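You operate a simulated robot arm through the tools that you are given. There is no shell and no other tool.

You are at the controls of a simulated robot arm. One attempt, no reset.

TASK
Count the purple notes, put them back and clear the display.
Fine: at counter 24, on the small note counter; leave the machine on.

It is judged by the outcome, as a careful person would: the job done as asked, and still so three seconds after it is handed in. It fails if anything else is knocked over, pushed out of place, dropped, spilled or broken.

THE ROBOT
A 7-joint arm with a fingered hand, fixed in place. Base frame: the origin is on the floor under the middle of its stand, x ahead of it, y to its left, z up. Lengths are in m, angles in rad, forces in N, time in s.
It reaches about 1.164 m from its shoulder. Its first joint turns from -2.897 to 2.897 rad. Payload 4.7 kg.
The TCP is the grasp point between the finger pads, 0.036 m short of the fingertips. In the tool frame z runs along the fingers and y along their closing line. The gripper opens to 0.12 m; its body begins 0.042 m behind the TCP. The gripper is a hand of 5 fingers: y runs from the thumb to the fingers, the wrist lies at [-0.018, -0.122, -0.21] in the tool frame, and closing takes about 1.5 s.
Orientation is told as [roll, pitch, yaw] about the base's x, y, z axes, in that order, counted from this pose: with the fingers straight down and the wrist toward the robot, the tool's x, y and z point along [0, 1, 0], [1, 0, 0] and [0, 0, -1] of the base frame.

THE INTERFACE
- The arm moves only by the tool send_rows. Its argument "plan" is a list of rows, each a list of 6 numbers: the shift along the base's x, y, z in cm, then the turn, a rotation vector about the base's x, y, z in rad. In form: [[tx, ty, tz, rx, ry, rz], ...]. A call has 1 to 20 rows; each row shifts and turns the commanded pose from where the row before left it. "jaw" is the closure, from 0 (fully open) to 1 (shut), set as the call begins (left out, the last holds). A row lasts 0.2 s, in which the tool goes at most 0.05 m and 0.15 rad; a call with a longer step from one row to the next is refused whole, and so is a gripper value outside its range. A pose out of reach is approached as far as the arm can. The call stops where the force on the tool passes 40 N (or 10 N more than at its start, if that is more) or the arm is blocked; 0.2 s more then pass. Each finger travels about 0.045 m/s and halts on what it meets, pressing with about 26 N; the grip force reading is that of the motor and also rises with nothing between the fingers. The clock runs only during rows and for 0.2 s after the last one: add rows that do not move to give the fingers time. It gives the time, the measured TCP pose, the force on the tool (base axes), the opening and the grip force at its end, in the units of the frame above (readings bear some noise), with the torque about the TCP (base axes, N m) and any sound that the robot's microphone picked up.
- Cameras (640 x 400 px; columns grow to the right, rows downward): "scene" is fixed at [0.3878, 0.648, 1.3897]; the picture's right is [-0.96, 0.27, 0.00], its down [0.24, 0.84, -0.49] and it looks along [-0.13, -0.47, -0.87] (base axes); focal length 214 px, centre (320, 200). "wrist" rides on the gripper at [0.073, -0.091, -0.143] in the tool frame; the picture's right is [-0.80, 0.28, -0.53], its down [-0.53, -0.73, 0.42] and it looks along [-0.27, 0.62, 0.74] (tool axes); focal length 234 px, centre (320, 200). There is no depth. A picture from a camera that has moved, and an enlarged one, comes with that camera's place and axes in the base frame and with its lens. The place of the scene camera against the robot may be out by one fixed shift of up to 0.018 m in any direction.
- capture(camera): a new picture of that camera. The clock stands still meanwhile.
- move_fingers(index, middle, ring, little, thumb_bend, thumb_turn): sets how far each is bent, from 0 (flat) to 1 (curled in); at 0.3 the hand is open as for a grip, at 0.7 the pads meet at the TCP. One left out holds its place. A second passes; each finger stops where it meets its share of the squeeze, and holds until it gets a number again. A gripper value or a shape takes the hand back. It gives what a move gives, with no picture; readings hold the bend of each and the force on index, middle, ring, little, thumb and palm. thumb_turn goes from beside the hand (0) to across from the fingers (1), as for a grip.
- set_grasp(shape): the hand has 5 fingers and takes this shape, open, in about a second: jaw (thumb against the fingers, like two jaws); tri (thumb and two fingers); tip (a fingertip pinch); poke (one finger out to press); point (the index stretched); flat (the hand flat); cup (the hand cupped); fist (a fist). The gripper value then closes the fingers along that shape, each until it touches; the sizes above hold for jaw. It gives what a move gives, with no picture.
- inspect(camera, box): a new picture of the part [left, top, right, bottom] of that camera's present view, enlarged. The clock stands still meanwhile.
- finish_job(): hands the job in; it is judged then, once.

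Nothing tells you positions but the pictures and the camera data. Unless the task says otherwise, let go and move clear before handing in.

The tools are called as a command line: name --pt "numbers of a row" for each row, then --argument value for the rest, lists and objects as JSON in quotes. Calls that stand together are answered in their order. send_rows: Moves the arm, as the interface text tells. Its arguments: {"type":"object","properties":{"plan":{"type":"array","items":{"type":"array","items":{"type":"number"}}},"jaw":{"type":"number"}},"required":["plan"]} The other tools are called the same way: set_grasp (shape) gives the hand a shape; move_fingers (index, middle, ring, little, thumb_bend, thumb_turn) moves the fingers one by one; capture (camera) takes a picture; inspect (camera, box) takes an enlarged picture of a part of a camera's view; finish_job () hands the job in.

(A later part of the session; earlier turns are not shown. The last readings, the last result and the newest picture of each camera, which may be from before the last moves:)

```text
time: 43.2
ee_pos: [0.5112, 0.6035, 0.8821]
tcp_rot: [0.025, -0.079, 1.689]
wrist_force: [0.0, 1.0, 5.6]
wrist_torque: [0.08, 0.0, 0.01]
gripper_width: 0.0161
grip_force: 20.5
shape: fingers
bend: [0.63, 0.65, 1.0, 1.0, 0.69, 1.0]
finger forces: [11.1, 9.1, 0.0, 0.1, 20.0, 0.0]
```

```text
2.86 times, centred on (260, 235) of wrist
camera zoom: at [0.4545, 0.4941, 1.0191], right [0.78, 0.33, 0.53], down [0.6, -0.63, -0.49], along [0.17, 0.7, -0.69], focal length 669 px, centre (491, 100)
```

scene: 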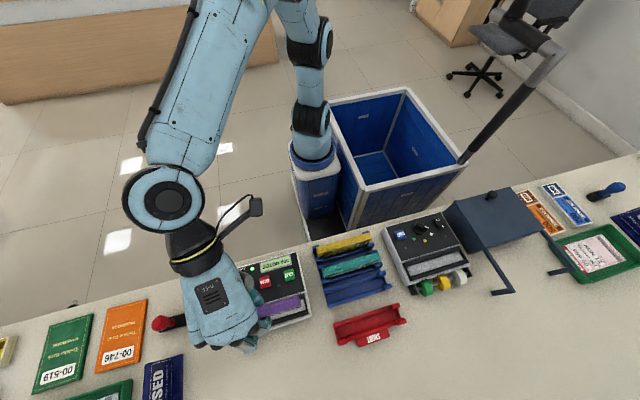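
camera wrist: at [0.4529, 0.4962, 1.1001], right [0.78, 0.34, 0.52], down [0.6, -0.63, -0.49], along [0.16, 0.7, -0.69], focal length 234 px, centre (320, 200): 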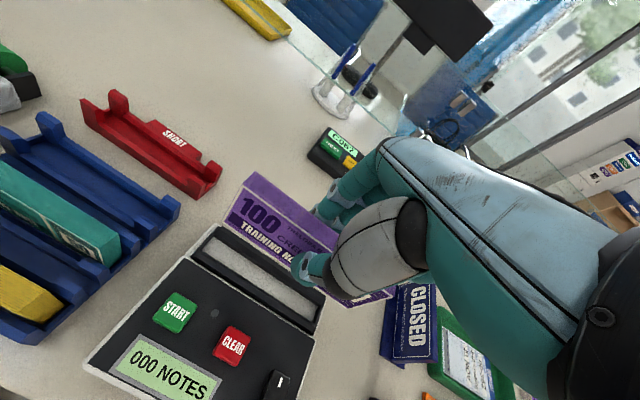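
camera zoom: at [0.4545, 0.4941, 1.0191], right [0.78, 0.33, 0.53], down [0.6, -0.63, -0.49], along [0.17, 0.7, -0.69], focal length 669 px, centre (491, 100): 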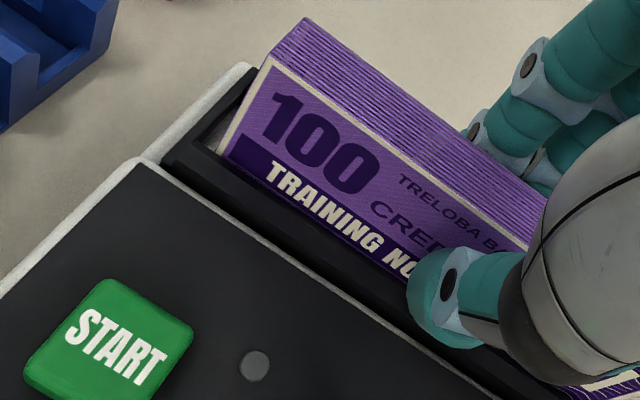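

The bundle touched the floor at the expected height (about 7 N up). I'll ease off 1 mm and open the thumb and both fingers together, just a little.

send_rows --pt "0 0 0.12 0 0 0"

move_fingers --index 0.56 --middle 0.57 --thumb_bend 0.6

inspect --camera "wrist" --box '[180, 145, 360, 305]'

inspect --camera "scene" --box '[255, 275, 325, 330]'

```text
time: 43.6
ee_pos: [0.5107, 0.6046, 0.8823]
tcp_rot: [0.026, -0.077, 1.69]
wrist_force: [1.0, -0.2, -0.2]
wrist_torque: [-0.01, 0.05, 0.01]
gripper_width: 0.0163
grip_force: 19.1
shape: fingers
bend: [0.63, 0.65, 1.0, 1.0, 0.69, 1.0]
finger forces: [10.9, 9.0, 0.0, 0.1, 19.3, 0.0]
```

```text
time: 44.6
ee_pos: [0.5102, 0.6035, 0.8831]
tcp_rot: [0.026, -0.076, 1.691]
wrist_force: [0.1, 0.4, -0.3]
wrist_torque: [-0.02, -0.02, -0.01]
gripper_width: 0.0384
grip_force: 0.2
shape: fingers
bend: [0.56, 0.56, 1.0, 1.0, 0.6, 1.0]
finger forces: [0.1, 0.0, 0.0, 0.0, 0.1, 0.0]
```

```text
2.50 times, centred on (270, 225) of wrist
camera zoom: at [0.4543, 0.4939, 1.02], right [0.78, 0.34, 0.52], down [0.6, -0.63, -0.49], along [0.16, 0.7, -0.69], focal length 585 px, centre (445, 138)
```

zoom: 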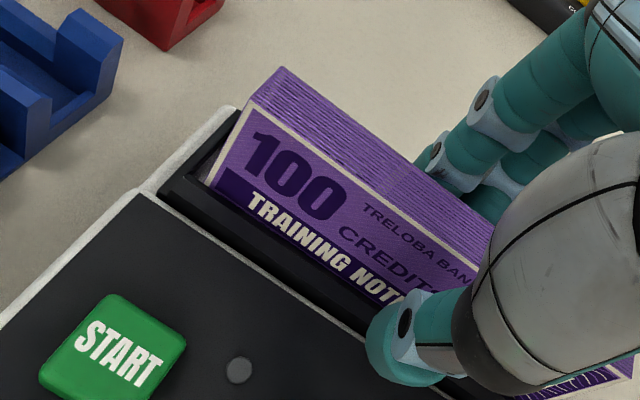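

```text
7.27 times, centred on (290, 302) of scene
camera zoom: at [0.3878, 0.648, 1.3897], right [-0.96, 0.27, 0.0], down [0.24, 0.84, -0.49], along [-0.13, -0.47, -0.87], focal length 1560 px, centre (538, -546)
```

zoom: 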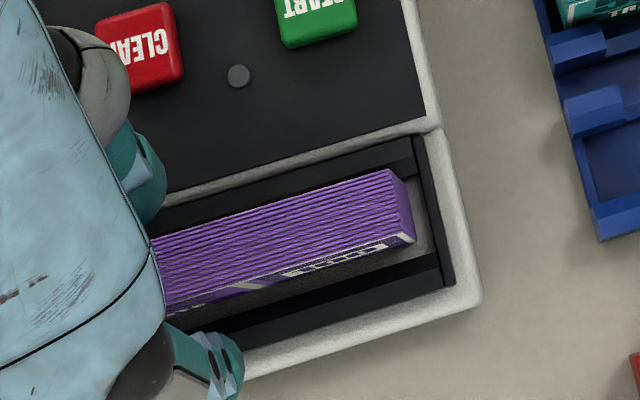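

The bundle stands in the hopper, free of the fingers. I'll lift the hand straight up.

send_rows --pt "0 0 0.5 0 0 0" --pt "0 0 0.5 0 0 0" --pt "0 0 1 0 0 0" --pt "0 0 1 0 0 0" --pt "0 0 1.5 0 0 0" --pt "0 0 2 0 0 0" --pt "0 0 2 0 0 0" --pt "0 0 2 0 0 0" --pt "0 0 2 0 0 0"

capture --camera "wrist"

inspect --camera "scene" --box '[220, 240, 320, 345]'

```text
time: 46.6
ee_pos: [0.5119, 0.6045, 1.0085]
tcp_rot: [0.025, -0.076, 1.69]
wrist_force: [0.1, -0.5, -0.7]
wrist_torque: [0.0, 0.01, 0.0]
gripper_width: 0.0386
grip_force: 0.0
shape: fingers
bend: [0.56, 0.56, 1.0, 1.0, 0.6, 1.0]
finger forces: [0.0, 0.1, 0.0, 0.0, 0.0, 0.0]
```

```text
taken
camera wrist: at [0.4555, 0.4946, 1.1452], right [0.78, 0.34, 0.52], down [0.6, -0.63, -0.49], along [0.16, 0.7, -0.69], focal length 234 px, centre (320, 200)
```

wrist: 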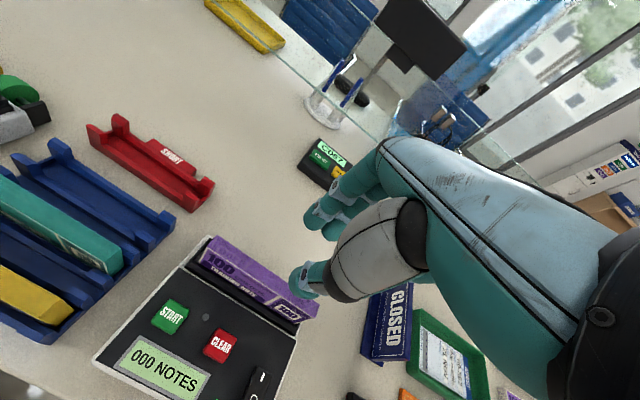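

```text
3.81 times, centred on (270, 292) of scene
camera zoom: at [0.3878, 0.648, 1.3897], right [-0.96, 0.27, 0.0], down [0.24, 0.84, -0.49], along [-0.13, -0.47, -0.87], focal length 817 px, centre (510, -152)
```

zoom: 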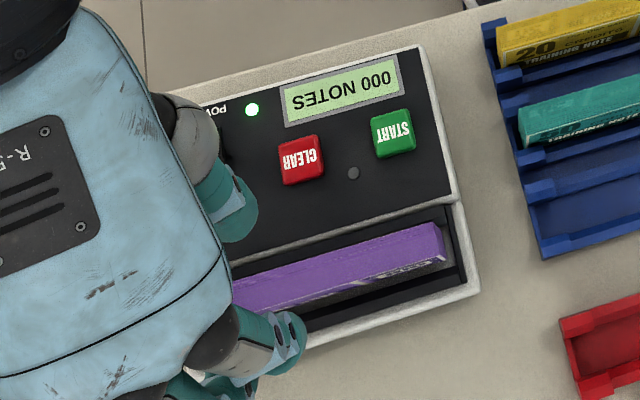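

The bundle stays upright in the hopper. Next I'll extend only the index finger and hover over START, at about (0.4465, 0.537).

move_fingers --index 0.6 --middle 1.0 --ring 1.0 --little 1.0 --thumb_bend 1.0

send_rows --pt "-1.07 -1.91 0 0 0 0" --pt "-1.07 -1.91 0 0 0 0" --pt "-1.07 -1.91 0 0 0 0" --pt "-1.07 -1.91 0 0 0 0" --pt "-1.07 -1.91 0 0 0 0" --pt "0 0 -2 0 0 0" --pt "0 0 -2 0 0 0" --pt "0 0 -2 0 0 0" --pt "0 0 -2 0 0 0" --pt "0 0 -1 0 0 0" --pt "0 0 0 0 0 0"

inspect --camera "wrist" --box '[180, 120, 360, 300]'

inspect --camera "scene" --box '[220, 240, 320, 345]'

```text
time: 47.6
ee_pos: [0.5115, 0.6031, 1.0097]
tcp_rot: [0.025, -0.078, 1.69]
wrist_force: [0.7, 0.0, 0.2]
wrist_torque: [-0.02, 0.0, -0.01]
gripper_width: 0.0144
grip_force: 0.1
shape: fingers
bend: [0.5, 1.0, 1.0, 1.0, 0.89, 1.0]
finger forces: [0.0, 0.1, 0.1, 0.1, 0.0, 0.1]
```

```text
time: 50.0
ee_pos: [0.4575, 0.5103, 0.9189]
tcp_rot: [0.028, -0.078, 1.692]
wrist_force: [-0.3, -0.1, -0.9]
wrist_torque: [-0.03, -0.01, 0.04]
gripper_width: 0.0145
grip_force: 0.0
shape: fingers
bend: [0.5, 1.0, 1.0, 1.0, 0.89, 1.0]
finger forces: [0.1, 0.0, 0.0, 0.0, 0.0, 0.0]
```

```text
2.22 times, centred on (270, 210) of wrist
camera zoom: at [0.4012, 0.3996, 1.0548], right [0.78, 0.34, 0.52], down [0.6, -0.63, -0.49], along [0.16, 0.7, -0.69], focal length 520 px, centre (431, 178)
```

zoom: 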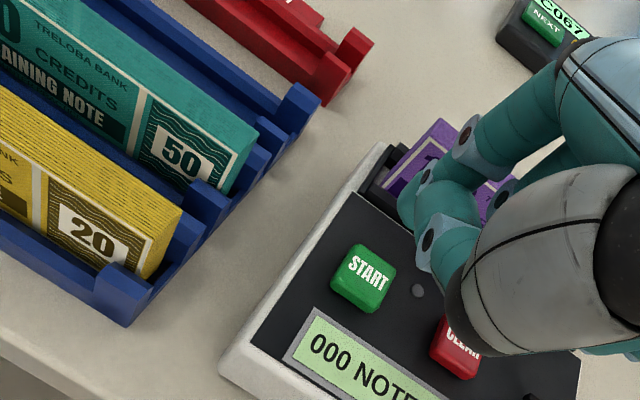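

```text
3.81 times, centred on (270, 292) of scene
camera zoom: at [0.3878, 0.648, 1.3897], right [-0.96, 0.27, 0.0], down [0.24, 0.84, -0.49], along [-0.13, -0.47, -0.87], focal length 817 px, centre (510, -152)
```

zoom: 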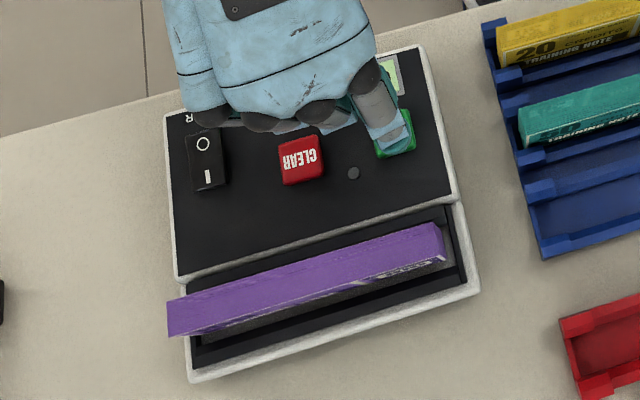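

The thumb blocked the index, which reached only 0.5. I'll back up a little, open the index, curl the thumb fully, then set the index again.

send_rows --pt "0 0 2 0 0 0" --pt "0 0 2 0 0 0" --pt "0 0 1 0 0 0"

move_fingers --index 0.3 --thumb_bend 0.6

move_fingers --thumb_bend 1.0

move_fingers --index 0.6

inspect --camera "wrist" --box '[180, 120, 360, 300]'

```text
time: 50.8
ee_pos: [0.4565, 0.5085, 0.9682]
tcp_rot: [0.026, -0.077, 1.688]
wrist_force: [0.1, -0.4, -0.7]
wrist_torque: [0.02, -0.01, 0.03]
gripper_width: 0.0147
grip_force: 0.0
shape: fingers
bend: [0.5, 1.0, 1.0, 1.0, 0.89, 1.0]
finger forces: [0.1, 0.0, 0.0, 0.1, 0.0, 0.1]
```

```text
time: 51.8
ee_pos: [0.4565, 0.5081, 0.9684]
tcp_rot: [0.027, -0.078, 1.691]
wrist_force: [0.7, 0.4, 0.4]
wrist_torque: [-0.02, -0.03, -0.04]
gripper_width: 0.0772
grip_force: 0.0
shape: fingers
bend: [0.3, 1.0, 1.0, 1.0, 0.6, 1.0]
finger forces: [0.1, 0.0, 0.0, 0.0, 0.0, 0.1]
```

```text
time: 52.8
ee_pos: [0.4561, 0.5077, 0.9695]
tcp_rot: [0.026, -0.079, 1.69]
wrist_force: [0.5, 0.3, -0.2]
wrist_torque: [-0.03, 0.0, 0.0]
gripper_width: 0.0332
grip_force: 0.1
shape: fingers
bend: [0.29, 1.0, 1.0, 1.0, 0.97, 1.0]
finger forces: [0.0, 0.0, 0.0, 0.0, 0.0, 0.0]
```

```text
time: 53.8
ee_pos: [0.4563, 0.5084, 0.9682]
tcp_rot: [0.027, -0.078, 1.692]
wrist_force: [0.2, 0.7, -0.2]
wrist_torque: [0.01, 0.01, -0.01]
gripper_width: 0.0284
grip_force: 0.0
shape: fingers
bend: [0.34, 1.0, 1.0, 1.0, 0.97, 1.0]
finger forces: [0.0, 0.0, 0.0, 0.1, 0.0, 0.0]
```

```text
2.22 times, centred on (270, 210) of wrist
camera zoom: at [0.4002, 0.3987, 1.1053], right [0.78, 0.34, 0.52], down [0.6, -0.63, -0.49], along [0.16, 0.7, -0.69], focal length 520 px, centre (431, 178)
```

zoom: 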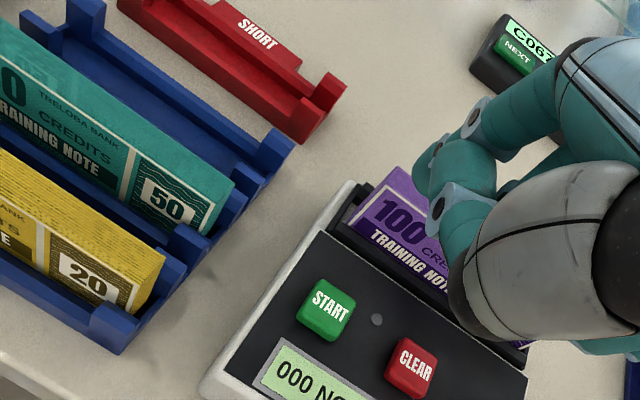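

The thumb got in ahead of the index again. I'll go back through the open jaw shape and the poke shape, which worked before, and then curl the middle finger.

set_grasp --shape "jaw"

set_grasp --shape "poke"

move_fingers --index 0.6 --middle 1.0 --ring 1.0 --little 1.0

inspect --camera "wrist" --box '[180, 120, 360, 300]'

```text
time: 54.7
ee_pos: [0.457, 0.5087, 0.9687]
tcp_rot: [0.026, -0.079, 1.692]
wrist_force: [0.1, -0.5, 0.0]
wrist_torque: [0.02, 0.01, 0.01]
gripper_width: 0.1197
grip_force: 0.1
shape: jaw
bend: [0.3, 0.3, 0.3, 0.3, 0.3, 0.98]
finger forces: [0.0, 0.0, 0.0, 0.1, 0.0, 0.0]
```

```text
time: 55.6
ee_pos: [0.4566, 0.5087, 0.9694]
tcp_rot: [0.026, -0.078, 1.691]
wrist_force: [-0.7, 0.0, -0.1]
wrist_torque: [-0.02, 0.02, 0.0]
gripper_width: 0.0
grip_force: 0.1
shape: poke
bend: [0.7, 0.7, 0.99, 0.99, 1.0, 1.0]
finger forces: [0.0, 0.1, 0.0, 0.0, 0.0, 0.1]
```

```text
time: 56.6
ee_pos: [0.4569, 0.508, 0.9694]
tcp_rot: [0.028, -0.077, 1.691]
wrist_force: [-0.6, -0.6, 0.4]
wrist_torque: [0.06, -0.06, -0.01]
gripper_width: 0.0482
grip_force: 0.1
shape: fingers
bend: [0.6, 1.0, 1.0, 1.0, 1.0, 1.0]
finger forces: [0.1, 0.0, 0.0, 0.1, 0.0, 0.0]
```

```text
2.22 times, centred on (270, 210) of wrist
camera zoom: at [0.4002, 0.3987, 1.1053], right [0.78, 0.34, 0.52], down [0.6, -0.63, -0.49], along [0.16, 0.7, -0.69], focal length 520 px, centre (431, 178)
```

zoom: 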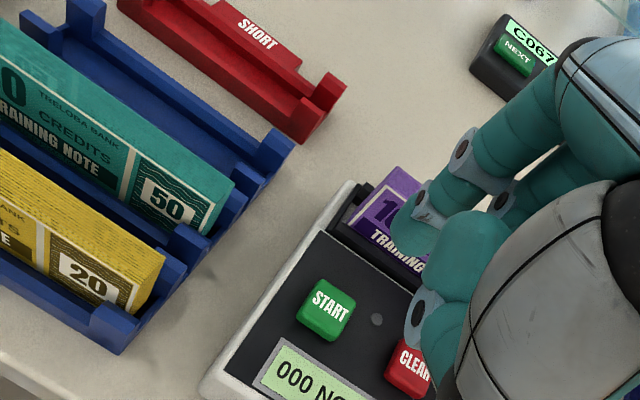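

The index-out shape is right again. I'll lower it towards START and check the alignment.

send_rows --pt "0.1 0.1 -2 0 0 0" --pt "0 0 -2 0 0 0" --pt "0 0 -1.5 0 0 0" --pt "0 0 -1 0 0 0" --pt "0 0 0 0 0 0"

inspect --camera "wrist" --box '[180, 120, 360, 300]'

inspect --camera "scene" --box '[250, 245, 320, 300]'

```text
time: 57.8
ee_pos: [0.4573, 0.5084, 0.9044]
tcp_rot: [0.026, -0.081, 1.688]
wrist_force: [-0.1, -0.7, 0.4]
wrist_torque: [0.04, 0.0, -0.03]
gripper_width: 0.0482
grip_force: 0.1
shape: fingers
bend: [0.6, 1.0, 1.0, 1.0, 1.0, 1.0]
finger forces: [0.0, 0.0, 0.1, 0.0, 0.0, 0.0]
```

```text
2.22 times, centred on (270, 210) of wrist
camera zoom: at [0.4011, 0.3985, 1.0402], right [0.78, 0.33, 0.53], down [0.6, -0.63, -0.49], along [0.17, 0.7, -0.69], focal length 520 px, centre (431, 178)
```

zoom: 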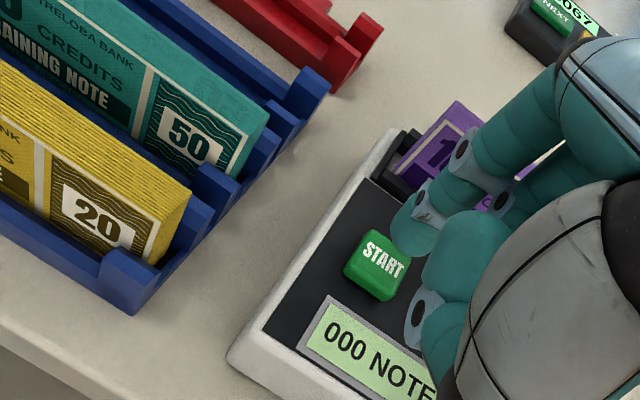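

```text
7.27 times, centred on (285, 272) of scene
camera zoom: at [0.3878, 0.648, 1.3897], right [-0.96, 0.27, 0.0], down [0.24, 0.84, -0.49], along [-0.13, -0.47, -0.87], focal length 1560 px, centre (574, -327)
```

zoom: 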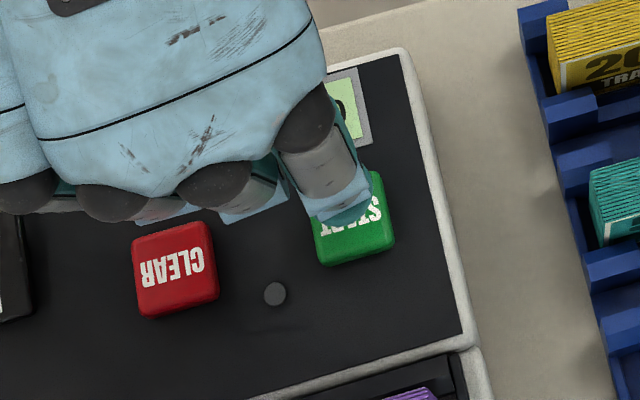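

The tip is over START to within about 2 mm. I'll press down in small steps.

send_rows --pt "0 0 -0.5 0 0 0" --pt "0 0 -0.5 0 0 0" --pt "0 0 -0.5 0 0 0" --pt "0 0 -0.3 0 0 0" --pt "0 0 -0.3 0 0 0"

inspect --camera "wrist" --box '[180, 120, 360, 300]'

```text
time: 59.0
ee_pos: [0.4594, 0.5097, 0.8832]
tcp_rot: [0.025, -0.079, 1.69]
wrist_force: [-0.4, -0.9, 0.0]
wrist_torque: [0.04, 0.03, -0.03]
gripper_width: 0.0482
grip_force: 0.0
shape: fingers
bend: [0.6, 1.0, 1.0, 1.0, 1.0, 1.0]
finger forces: [0.0, 0.1, 0.0, 0.0, 0.0, 0.0]
```

```text
2.22 times, centred on (270, 210) of wrist
camera zoom: at [0.4025, 0.3994, 1.0191], right [0.78, 0.34, 0.53], down [0.6, -0.63, -0.49], along [0.17, 0.7, -0.69], focal length 520 px, centre (431, 178)
```

zoom: 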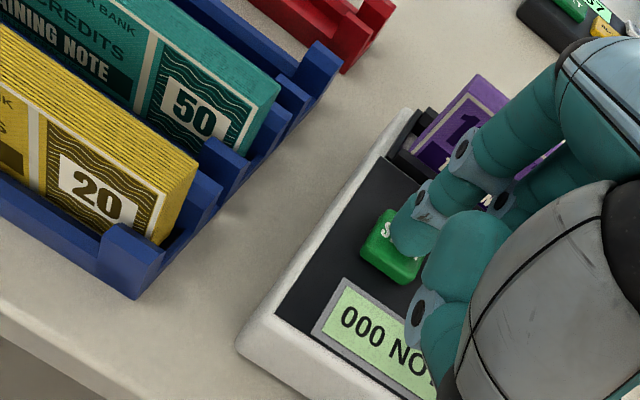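

send_rows --pt "0 0 -0.2 0 0 0" --pt "0 0 -0.2 0 0 0" --pt "0 0 -0.2 0 0 0" --pt "0 0 -0.2 0 0 0"

inspect --camera "wrist" --box '[180, 120, 360, 300]'

```text
time: 60.0
ee_pos: [0.4586, 0.509, 0.8748]
tcp_rot: [0.024, -0.078, 1.69]
wrist_force: [0.9, 0.1, 3.3]
wrist_torque: [0.08, 0.0, -0.01]
gripper_width: 0.0477
grip_force: 1.5
shape: fingers
bend: [0.6, 1.0, 1.0, 1.0, 1.0, 1.0]
finger forces: [3.0, 0.0, 0.0, 0.0, 0.1, 0.0]
heard: click
```

```text
2.22 times, centred on (270, 210) of wrist
camera zoom: at [0.4022, 0.3998, 1.0112], right [0.78, 0.33, 0.53], down [0.6, -0.63, -0.49], along [0.17, 0.7, -0.69], focal length 520 px, centre (431, 178)
```

zoom: 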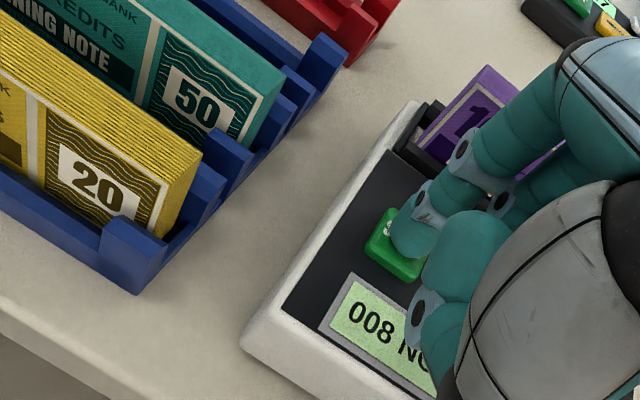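

START clicked and the count is running: it reads 008. I'll lift off and wait for the count to finish.

send_rows --pt "0 0 0.5 0 0 0" --pt "0 0 1 0 0 0" --pt "0 0 2 0 0 0" --pt "0 0 2 0 0 0" --pt "0 0 2 0 0 0" --pt "0 0 2 0 0 0" --pt "0 -1 1 0 0 0" --pt "0 -1 0 0 0 0" --pt "0 0 0 0 0 0" --pt "0 0 0 0 0 0"

inspect --camera "scene" --box '[220, 240, 320, 345]'

capture --camera "wrist"

```text
time: 62.2
ee_pos: [0.458, 0.4901, 0.9805]
tcp_rot: [0.027, -0.077, 1.69]
wrist_force: [-0.1, -0.3, -0.1]
wrist_torque: [-0.03, 0.02, -0.01]
gripper_width: 0.0483
grip_force: 0.0
shape: fingers
bend: [0.6, 1.0, 1.0, 1.0, 1.0, 1.0]
finger forces: [0.0, 0.0, 0.1, 0.0, 0.0, 0.1]
```

```text
3.81 times, centred on (270, 292) of scene
camera zoom: at [0.3878, 0.648, 1.3897], right [-0.96, 0.27, 0.0], down [0.24, 0.84, -0.49], along [-0.13, -0.47, -0.87], focal length 817 px, centre (510, -152)
```

zoom: 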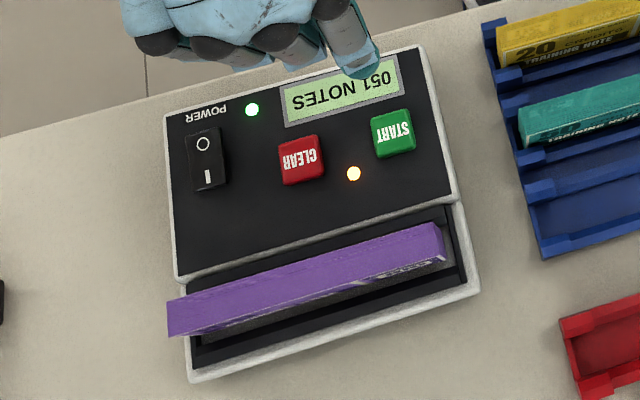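

```text
taken
camera wrist: at [0.4021, 0.3809, 1.1167], right [0.78, 0.34, 0.52], down [0.6, -0.63, -0.49], along [0.16, 0.7, -0.69], focal length 234 px, centre (320, 200)
```

wrist: 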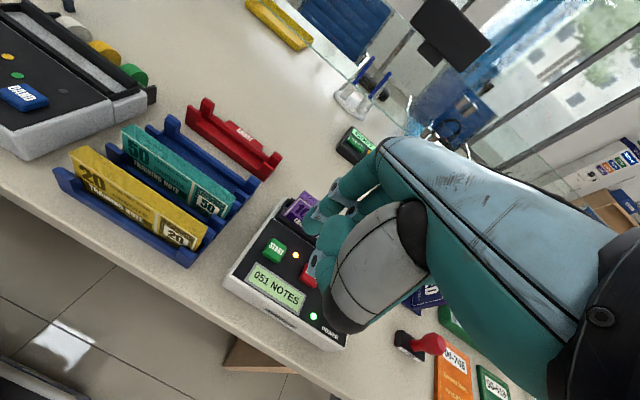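

The count is at 051 with the amber lamp lit. I'll wait without moving until it finishes.

send_rows --pt "0 0 0 0 0 0" --pt "0 0 0 0 0 0" --pt "0 0 0 0 0 0" --pt "0 0 0 0 0 0" --pt "0 0 0 0 0 0" --pt "0 0 0 0 0 0" --pt "0 0 0 0 0 0" --pt "0 0 0 0 0 0" --pt "0 0 0 0 0 0" --pt "0 0 0 0 0 0" --pt "0 0 0 0 0 0" --pt "0 0 0 0 0 0" --pt "0 0 0 0 0 0" --pt "0 0 0 0 0 0" --pt "0 0 0 0 0 0" --pt "0 0 0 0 0 0"

inspect --camera "scene" --box '[220, 240, 320, 345]'

```text
time: 65.6
ee_pos: [0.4583, 0.4911, 0.9805]
tcp_rot: [0.027, -0.078, 1.692]
wrist_force: [-0.5, -0.3, -0.4]
wrist_torque: [0.01, 0.0, -0.02]
gripper_width: 0.0483
grip_force: 0.0
shape: fingers
bend: [0.6, 1.0, 1.0, 1.0, 1.0, 1.0]
finger forces: [0.0, 0.0, 0.0, 0.0, 0.1, 0.0]
```

```text
3.81 times, centred on (270, 292) of scene
camera zoom: at [0.3878, 0.648, 1.3897], right [-0.96, 0.27, 0.0], down [0.24, 0.84, -0.49], along [-0.13, -0.47, -0.87], focal length 817 px, centre (510, -152)
```

zoom: 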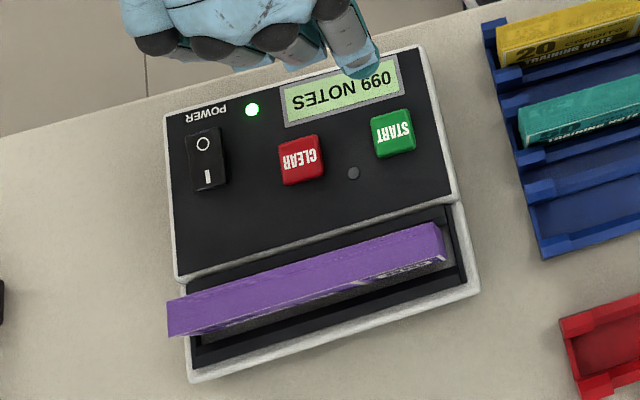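

inspect --camera "scene" --box '[255, 245, 305, 285]'

inspect --camera "scene" --box '[255, 275, 325, 330]'

```text
10.00 times, centred on (280, 265) of scene
camera zoom: at [0.3878, 0.648, 1.3897], right [-0.96, 0.27, 0.0], down [0.24, 0.84, -0.49], along [-0.13, -0.47, -0.87], focal length 2145 px, centre (720, -450)
```

zoom: 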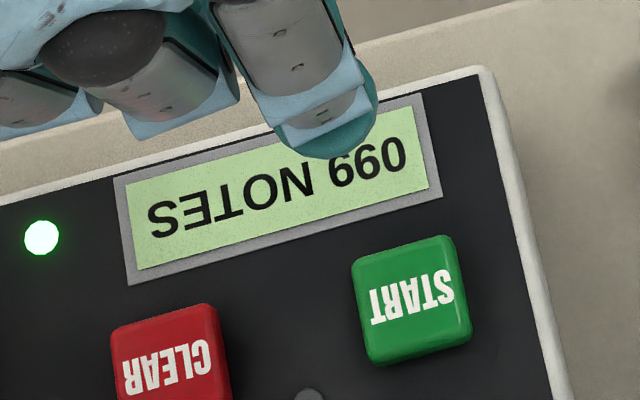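

```text
7.27 times, centred on (290, 302) of scene
camera zoom: at [0.3878, 0.648, 1.3897], right [-0.96, 0.27, 0.0], down [0.24, 0.84, -0.49], along [-0.13, -0.47, -0.87], focal length 1560 px, centre (538, -546)
```

zoom: 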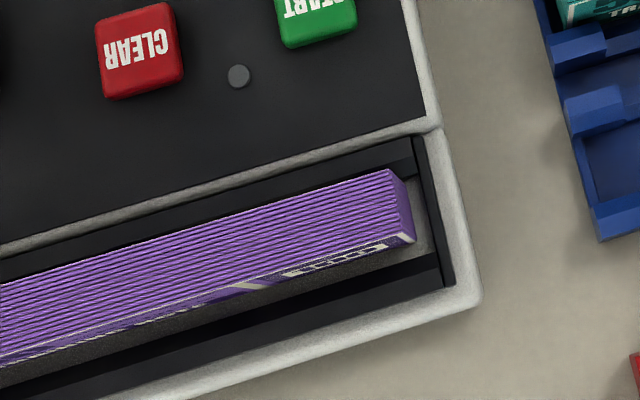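

The count finished at 099 notes and the amber lamp is off. Next I'll re-form the narrow three-finger grip, keeping the same hand orientation, and pick the bundle out of the hopper.

send_rows --pt "0 0 2 0 0 0" --pt "0 0 2 0 0 0"

set_grasp --shape "tri"

move_fingers --index 0.56 --middle 0.56 --ring 1.0 --little 1.0 --thumb_bend 0.6 --thumb_turn 1.0

send_rows --pt "1.04 2.26 0 0 0 0" --pt "1.04 2.26 0 0 0 0" --pt "1.04 2.26 0 0 0 0" --pt "1.04 2.26 0 0 0 0" --pt "1.04 2.26 0 0 0 0" --pt "0 0 -2 0 0 0" --pt "0 0 -2 0 0 0" --pt "0 0 -1.5 0 0 0" --pt "0 0 0 0 0 0"

inspect --camera "wrist" --box '[180, 145, 360, 305]'

inspect --camera "scene" --box '[220, 240, 320, 345]'

```text
time: 66.2
ee_pos: [0.4592, 0.4898, 1.02]
tcp_rot: [0.026, -0.077, 1.69]
wrist_force: [0.7, 0.2, -0.5]
wrist_torque: [0.0, 0.01, 0.0]
gripper_width: 0.0481
grip_force: 0.1
shape: fingers
bend: [0.6, 1.0, 1.0, 1.0, 1.0, 1.0]
finger forces: [0.0, 0.0, 0.0, 0.0, 0.0, 0.1]
```

```text
time: 67.1
ee_pos: [0.4586, 0.4888, 1.0201]
tcp_rot: [0.027, -0.078, 1.691]
wrist_force: [0.4, -0.8, -0.1]
wrist_torque: [0.01, 0.01, -0.03]
gripper_width: 0.1199
grip_force: 0.0
shape: tri
bend: [0.3, 0.3, 0.99, 0.99, 0.3, 0.98]
finger forces: [0.1, 0.0, 0.0, 0.1, 0.1, 0.0]
```

```text
time: 68.1
ee_pos: [0.4575, 0.4905, 1.0205]
tcp_rot: [0.027, -0.079, 1.69]
wrist_force: [-0.5, 0.3, 0.0]
wrist_torque: [0.02, 0.03, 0.0]
gripper_width: 0.0395
grip_force: 0.1
shape: fingers
bend: [0.56, 0.56, 1.0, 1.0, 0.6, 1.0]
finger forces: [0.0, 0.0, 0.1, 0.0, 0.0, 0.1]
```

```text
time: 70.1
ee_pos: [0.5104, 0.6032, 0.9623]
tcp_rot: [0.026, -0.077, 1.69]
wrist_force: [0.4, -0.6, 0.3]
wrist_torque: [-0.01, 0.0, 0.0]
gripper_width: 0.0394
grip_force: 0.1
shape: fingers
bend: [0.56, 0.56, 1.0, 1.0, 0.6, 1.0]
finger forces: [0.1, 0.1, 0.0, 0.0, 0.0, 0.0]
```

```text
2.50 times, centred on (270, 225) of wrist
camera zoom: at [0.4541, 0.493, 1.1004], right [0.78, 0.34, 0.52], down [0.6, -0.63, -0.49], along [0.16, 0.7, -0.69], focal length 585 px, centre (445, 138)
```

zoom: 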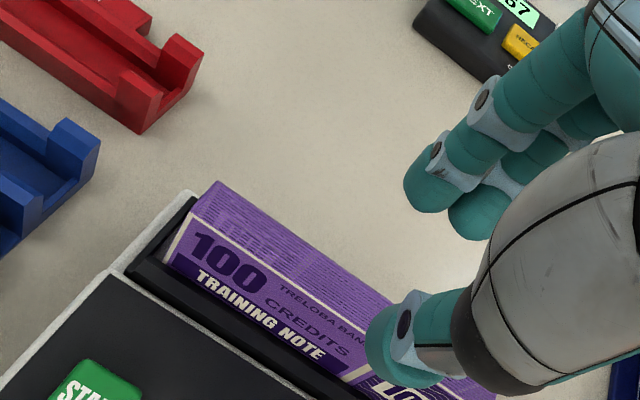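

```text
3.81 times, centred on (270, 292) of scene
camera zoom: at [0.3878, 0.648, 1.3897], right [-0.96, 0.27, 0.0], down [0.24, 0.84, -0.49], along [-0.13, -0.47, -0.87], focal length 817 px, centre (510, -152)
```

zoom: 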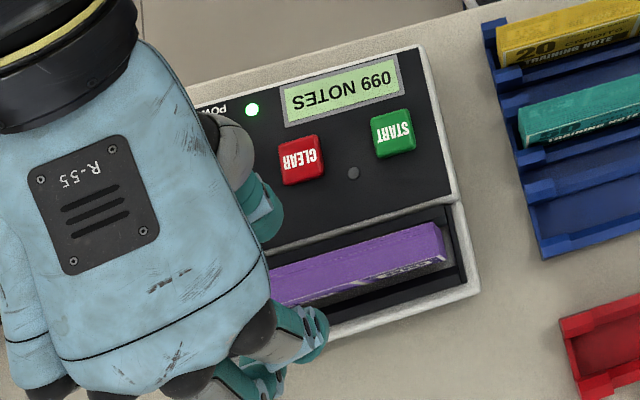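

The hand is back at the release position in x and y. I'll descend straight to the same height around the bundle.

send_rows --pt "0 0 -1 0 0 0" --pt "0 0 -1 0 0 0" --pt "0 0 -1 0 0 0" --pt "0 0 -1 0 0 0" --pt "0 0 -1 0 0 0" --pt "0 0 -1 0 0 0" --pt "0 0 -0.8 0 0 0" --pt "0 0 -0.6 0 0 0" --pt "0 0 -0.4 0 0 0" --pt "0 0 0 0 0 0"

inspect --camera "wrist" --box '[180, 145, 360, 305]'

inspect --camera "scene" --box '[255, 275, 325, 330]'

```text
time: 72.3
ee_pos: [0.5107, 0.6024, 0.8874]
tcp_rot: [0.026, -0.08, 1.689]
wrist_force: [-0.6, -0.3, 0.7]
wrist_torque: [0.01, -0.03, 0.0]
gripper_width: 0.0391
grip_force: 0.0
shape: fingers
bend: [0.56, 0.56, 1.0, 1.0, 0.6, 1.0]
finger forces: [0.0, 0.1, 0.0, 0.0, 0.1, 0.0]
```

```text
2.50 times, centred on (270, 225) of wrist
camera zoom: at [0.4542, 0.4925, 1.0228], right [0.78, 0.33, 0.52], down [0.6, -0.63, -0.49], along [0.17, 0.7, -0.69], focal length 585 px, centre (445, 138)
```

zoom: 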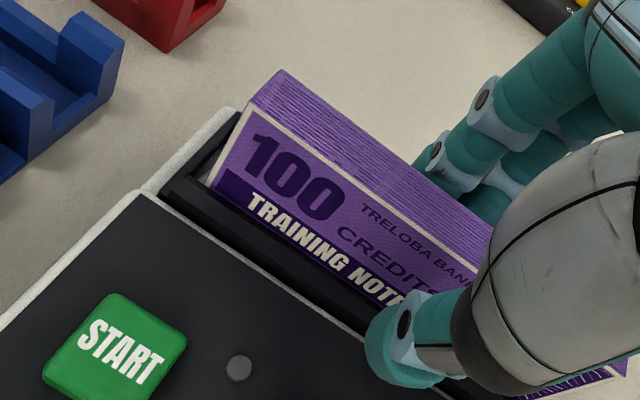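

```text
7.27 times, centred on (290, 302) of scene
camera zoom: at [0.3878, 0.648, 1.3897], right [-0.96, 0.27, 0.0], down [0.24, 0.84, -0.49], along [-0.13, -0.47, -0.87], focal length 1560 px, centre (538, -546)
```

zoom: 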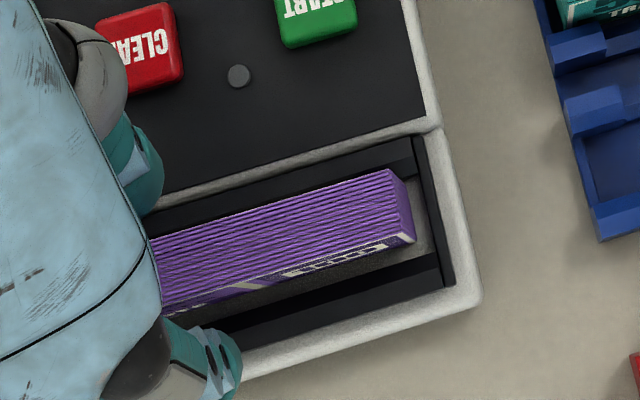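

send_rows --pt "0 0.05 -0.2 0 0 0" --pt "0 0 0 0 0 0"

move_fingers --index 0.8 --middle 0.8 --thumb_bend 0.8

inspect --camera "wrist" --box '[180, 145, 360, 305]'

inspect --camera "scene" --box '[255, 275, 325, 330]'

```text
time: 72.9
ee_pos: [0.5115, 0.6024, 0.8845]
tcp_rot: [0.028, -0.078, 1.692]
wrist_force: [0.3, 0.1, 0.0]
wrist_torque: [-0.02, 0.04, -0.02]
gripper_width: 0.0392
grip_force: 0.0
shape: fingers
bend: [0.56, 0.56, 1.0, 1.0, 0.6, 1.0]
finger forces: [0.1, 0.0, 0.0, 0.0, 0.0, 0.0]
```

```text
time: 73.9
ee_pos: [0.5106, 0.603, 0.8833]
tcp_rot: [0.025, -0.077, 1.692]
wrist_force: [1.0, 1.0, -0.1]
wrist_torque: [0.03, 0.0, 0.05]
gripper_width: 0.0168
grip_force: 19.0
shape: fingers
bend: [0.63, 0.66, 1.0, 1.0, 0.68, 1.0]
finger forces: [9.7, 10.0, 0.1, 0.0, 19.0, 0.0]
```

```text
2.50 times, centred on (270, 225) of wrist
camera zoom: at [0.4544, 0.4931, 1.0206], right [0.78, 0.34, 0.52], down [0.6, -0.63, -0.49], along [0.16, 0.7, -0.69], focal length 585 px, centre (445, 138)
```

zoom: 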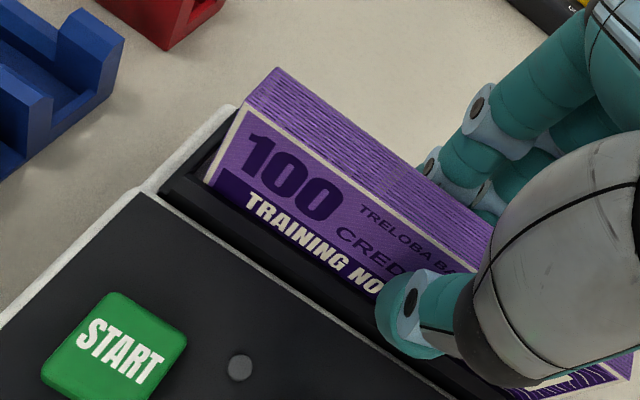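

```text
7.27 times, centred on (290, 302) of scene
camera zoom: at [0.3878, 0.648, 1.3897], right [-0.96, 0.27, 0.0], down [0.24, 0.84, -0.49], along [-0.13, -0.47, -0.87], focal length 1560 px, centre (538, -546)
```

zoom: 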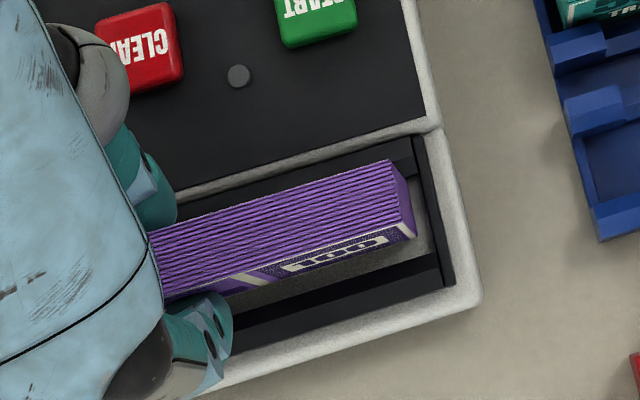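

It's gripped again at about 19 N. I'll lift straight out slowly.

send_rows --pt "0 0 0.4 0 0 0" --pt "0 0 0.6 0 0 0" --pt "0 0 0.8 0 0 0" --pt "0 0 1 0 0 0" --pt "0 0 1 0 0 0" --pt "0 0 1.5 0 0 0" --pt "0 0 1.5 0 0 0" --pt "0 0 2 0 0 0" --pt "0 0 2 0 0 0" --pt "0 0 0 0 0 0"

inspect --camera "wrist" --box '[220, 160, 330, 250]'

inspect --camera "wrist" --box '[310, 260, 420, 340]'

inspect --camera "scene" --box '[220, 240, 320, 345]'

```text
time: 76.1
ee_pos: [0.5123, 0.6019, 0.9918]
tcp_rot: [0.026, -0.076, 1.689]
wrist_force: [-0.4, -0.1, -0.6]
wrist_torque: [0.02, 0.02, 0.0]
gripper_width: 0.017
grip_force: 19.0
shape: fingers
bend: [0.63, 0.66, 1.0, 1.0, 0.68, 1.0]
finger forces: [10.6, 8.7, 0.1, 0.0, 19.4, 0.1]
```

```text
4.44 times, centred on (275, 205) of wrist
camera zoom: at [0.4543, 0.4933, 1.1299], right [0.78, 0.34, 0.52], down [0.6, -0.63, -0.49], along [0.16, 0.7, -0.69], focal length 1041 px, centre (520, 178)
```

zoom: 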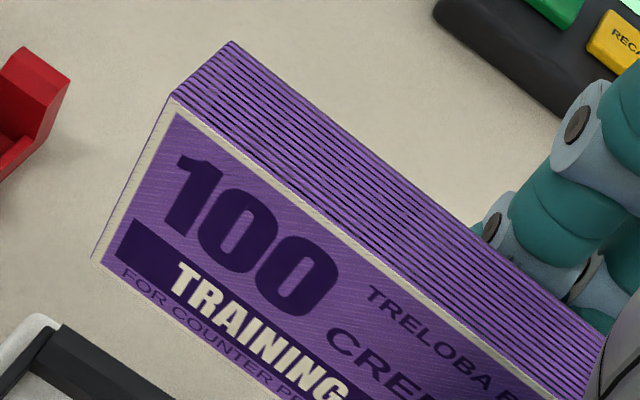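

```text
5.00 times, centred on (365, 300) of wrist
camera zoom: at [0.4543, 0.4933, 1.1299], right [0.78, 0.34, 0.52], down [0.6, -0.63, -0.49], along [0.16, 0.7, -0.69], focal length 1171 px, centre (95, -300)
```

zoom: 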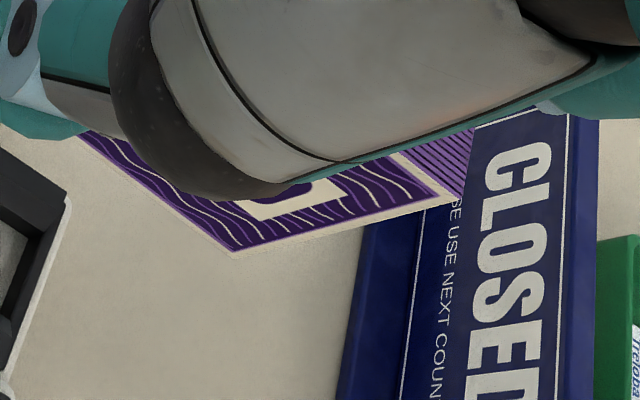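

```text
3.81 times, centred on (270, 292) of scene
camera zoom: at [0.3878, 0.648, 1.3897], right [-0.96, 0.27, 0.0], down [0.24, 0.84, -0.49], along [-0.13, -0.47, -0.87], focal length 817 px, centre (510, -152)
```

zoom: 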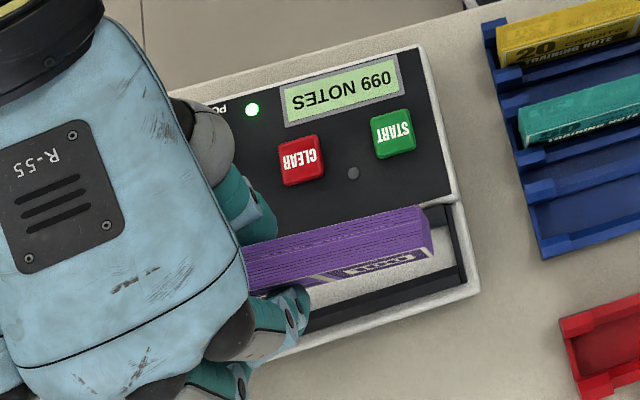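

The bundle sits in the hand with about −0.054 rad of yaw and a slight pitch. I'll correct those and carry it over the purple slot, aiming the bundle centre at (0.291, 0.610), and look before lowering.

send_rows --pt "0 0 0 -0.009 0.024 0.054" --pt "-2 0 0 0 0 0" --pt "-3 0 0 0 0 0" --pt "-3 0 0 0 0 0" --pt "-3 0.1 0 0 0 0" --pt "-3 0.1 0 0 0 0" --pt "-3 0.1 0 0 0 0" --pt "-2.4 0 0 0 0 0" --pt "-2 0 0 0 0 0" --pt "0 0 0 0 0 0" --pt "0 0 0 0 0 0"

capture --camera "wrist"

inspect --camera "wrist" --box '[120, 180, 340, 360]'

inspect --camera "scene" --box '[310, 240, 420, 320]'

```text
time: 78.5
ee_pos: [0.2984, 0.6059, 0.992]
tcp_rot: [0.05, -0.072, 1.742]
wrist_force: [-0.8, 1.1, -0.6]
wrist_torque: [0.05, 0.0, -0.01]
gripper_width: 0.0169
grip_force: 19.4
shape: fingers
bend: [0.63, 0.66, 1.0, 1.0, 0.68, 1.0]
finger forces: [10.6, 8.7, 0.0, 0.0, 19.3, 0.0]
```

```text
taken
camera wrist: at [0.2508, 0.4952, 1.1304], right [0.78, 0.38, 0.5], down [0.62, -0.6, -0.5], along [0.11, 0.7, -0.7], focal length 234 px, centre (320, 200)
```

wrist: 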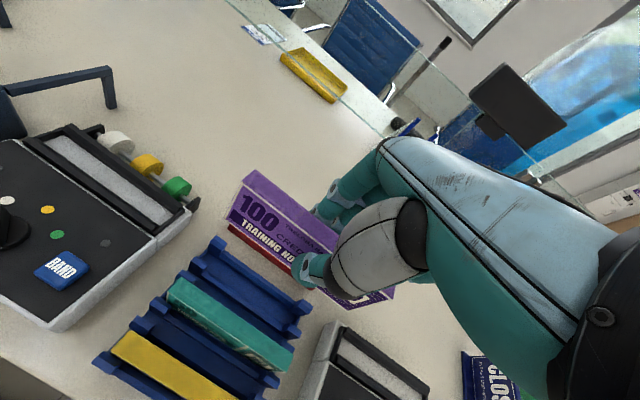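

```text
2.22 times, centred on (230, 270) of wrist
camera zoom: at [0.2508, 0.4952, 1.1304], right [0.78, 0.38, 0.5], down [0.62, -0.6, -0.5], along [0.11, 0.7, -0.7], focal length 520 px, centre (520, 44)
```

zoom: 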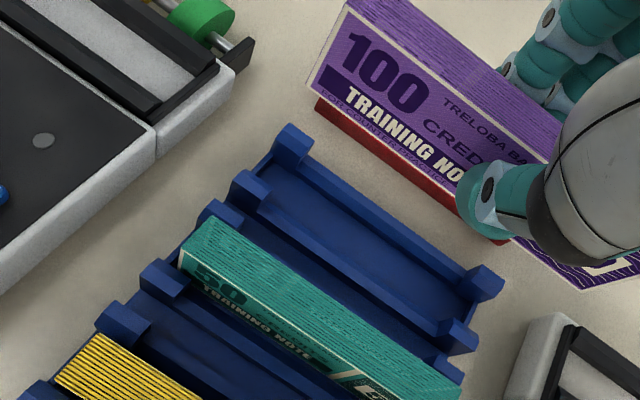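

```text
5.00 times, centred on (365, 280) of scene
camera zoom: at [0.3878, 0.648, 1.3897], right [-0.96, 0.27, 0.0], down [0.24, 0.84, -0.49], along [-0.13, -0.47, -0.87], focal length 1072 px, centre (95, -200)
```

zoom: 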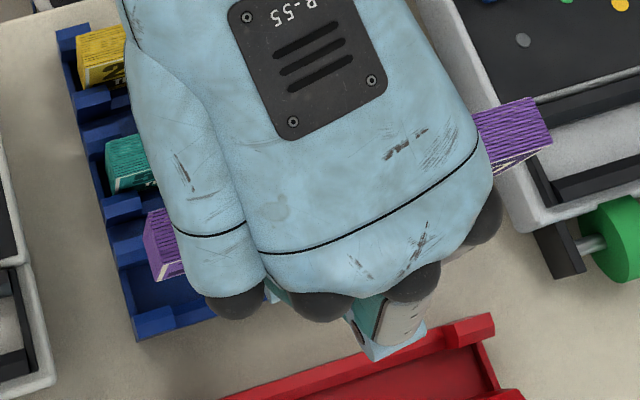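

inspect --camera "wrist" --box '[185, 220, 275, 290]'

inspect --camera "wrist" --box '[250, 270, 340, 340]'

inspect --camera "wrist" --box '[220, 160, 330, 250]'

inspect --camera "wrist" --box '[310, 260, 420, 340]'

inspect --camera "scene" --box '[325, 265, 365, 310]'

inspect --camera "scene" --box '[385, 250, 435, 290]'

```text
5.71 times, centred on (230, 255) of wrist
camera zoom: at [0.2508, 0.4952, 1.1304], right [0.78, 0.38, 0.5], down [0.62, -0.6, -0.5], along [0.11, 0.7, -0.7], focal length 1338 px, centre (834, -114)
```

zoom: 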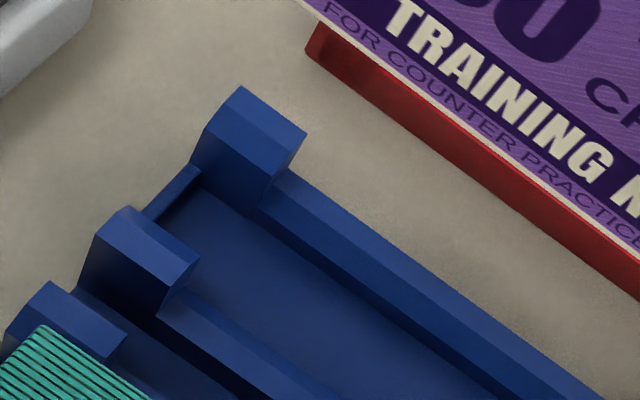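

```text
5.71 times, centred on (295, 305) of wrist
camera zoom: at [0.2508, 0.4952, 1.1304], right [0.78, 0.38, 0.5], down [0.62, -0.6, -0.5], along [0.11, 0.7, -0.7], focal length 1338 px, centre (463, -400)
```

zoom: 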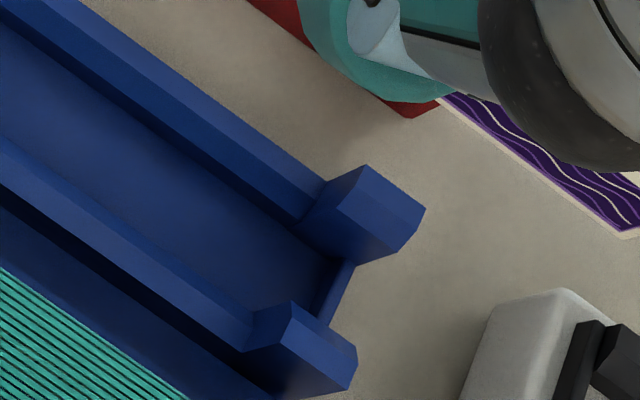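

```text
4.44 times, centred on (275, 205) of wrist
camera zoom: at [0.2508, 0.4952, 1.1304], right [0.78, 0.38, 0.5], down [0.62, -0.6, -0.5], along [0.11, 0.7, -0.7], focal length 1041 px, centre (520, 178)
```

zoom: 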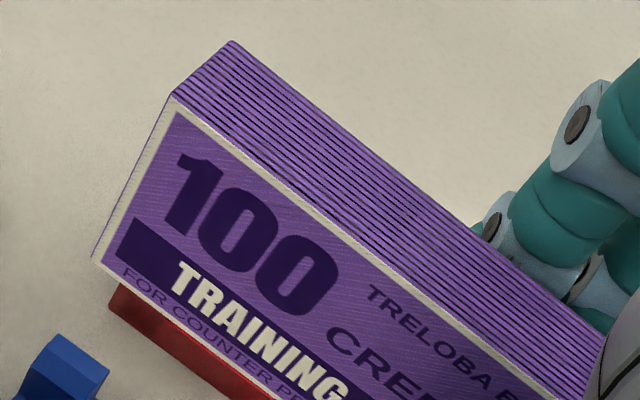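

```text
5.00 times, centred on (365, 300) of wrist
camera zoom: at [0.2508, 0.4952, 1.1304], right [0.78, 0.38, 0.5], down [0.62, -0.6, -0.5], along [0.11, 0.7, -0.7], focal length 1171 px, centre (95, -300)
```

zoom: 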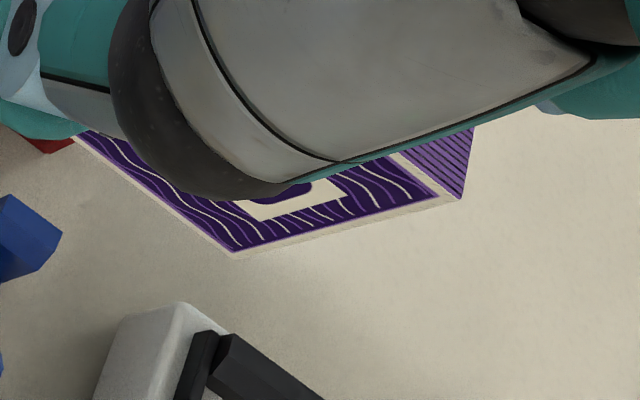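

```text
8.89 times, centred on (345, 288) of scene
camera zoom: at [0.3878, 0.648, 1.3897], right [-0.96, 0.27, 0.0], down [0.24, 0.84, -0.49], along [-0.13, -0.47, -0.87], focal length 1906 px, centre (98, -578)
```

zoom: 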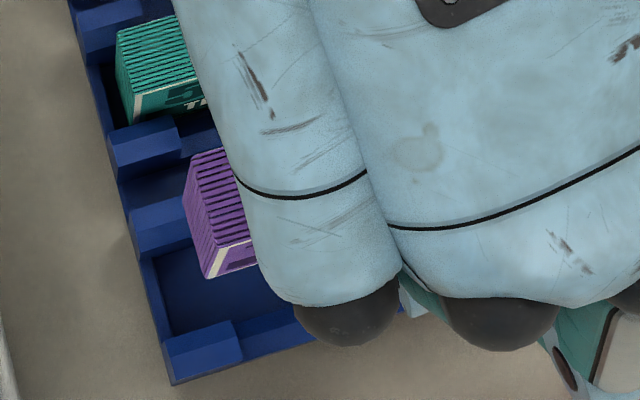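

```text
10.00 times, centred on (410, 270) of scene
camera zoom: at [0.3878, 0.648, 1.3897], right [-0.96, 0.27, 0.0], down [0.24, 0.84, -0.49], along [-0.13, -0.47, -0.87], focal length 2145 px, centre (-580, -500)
```

zoom: 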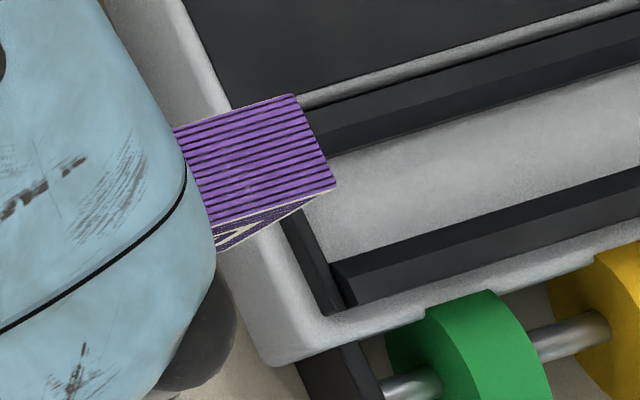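

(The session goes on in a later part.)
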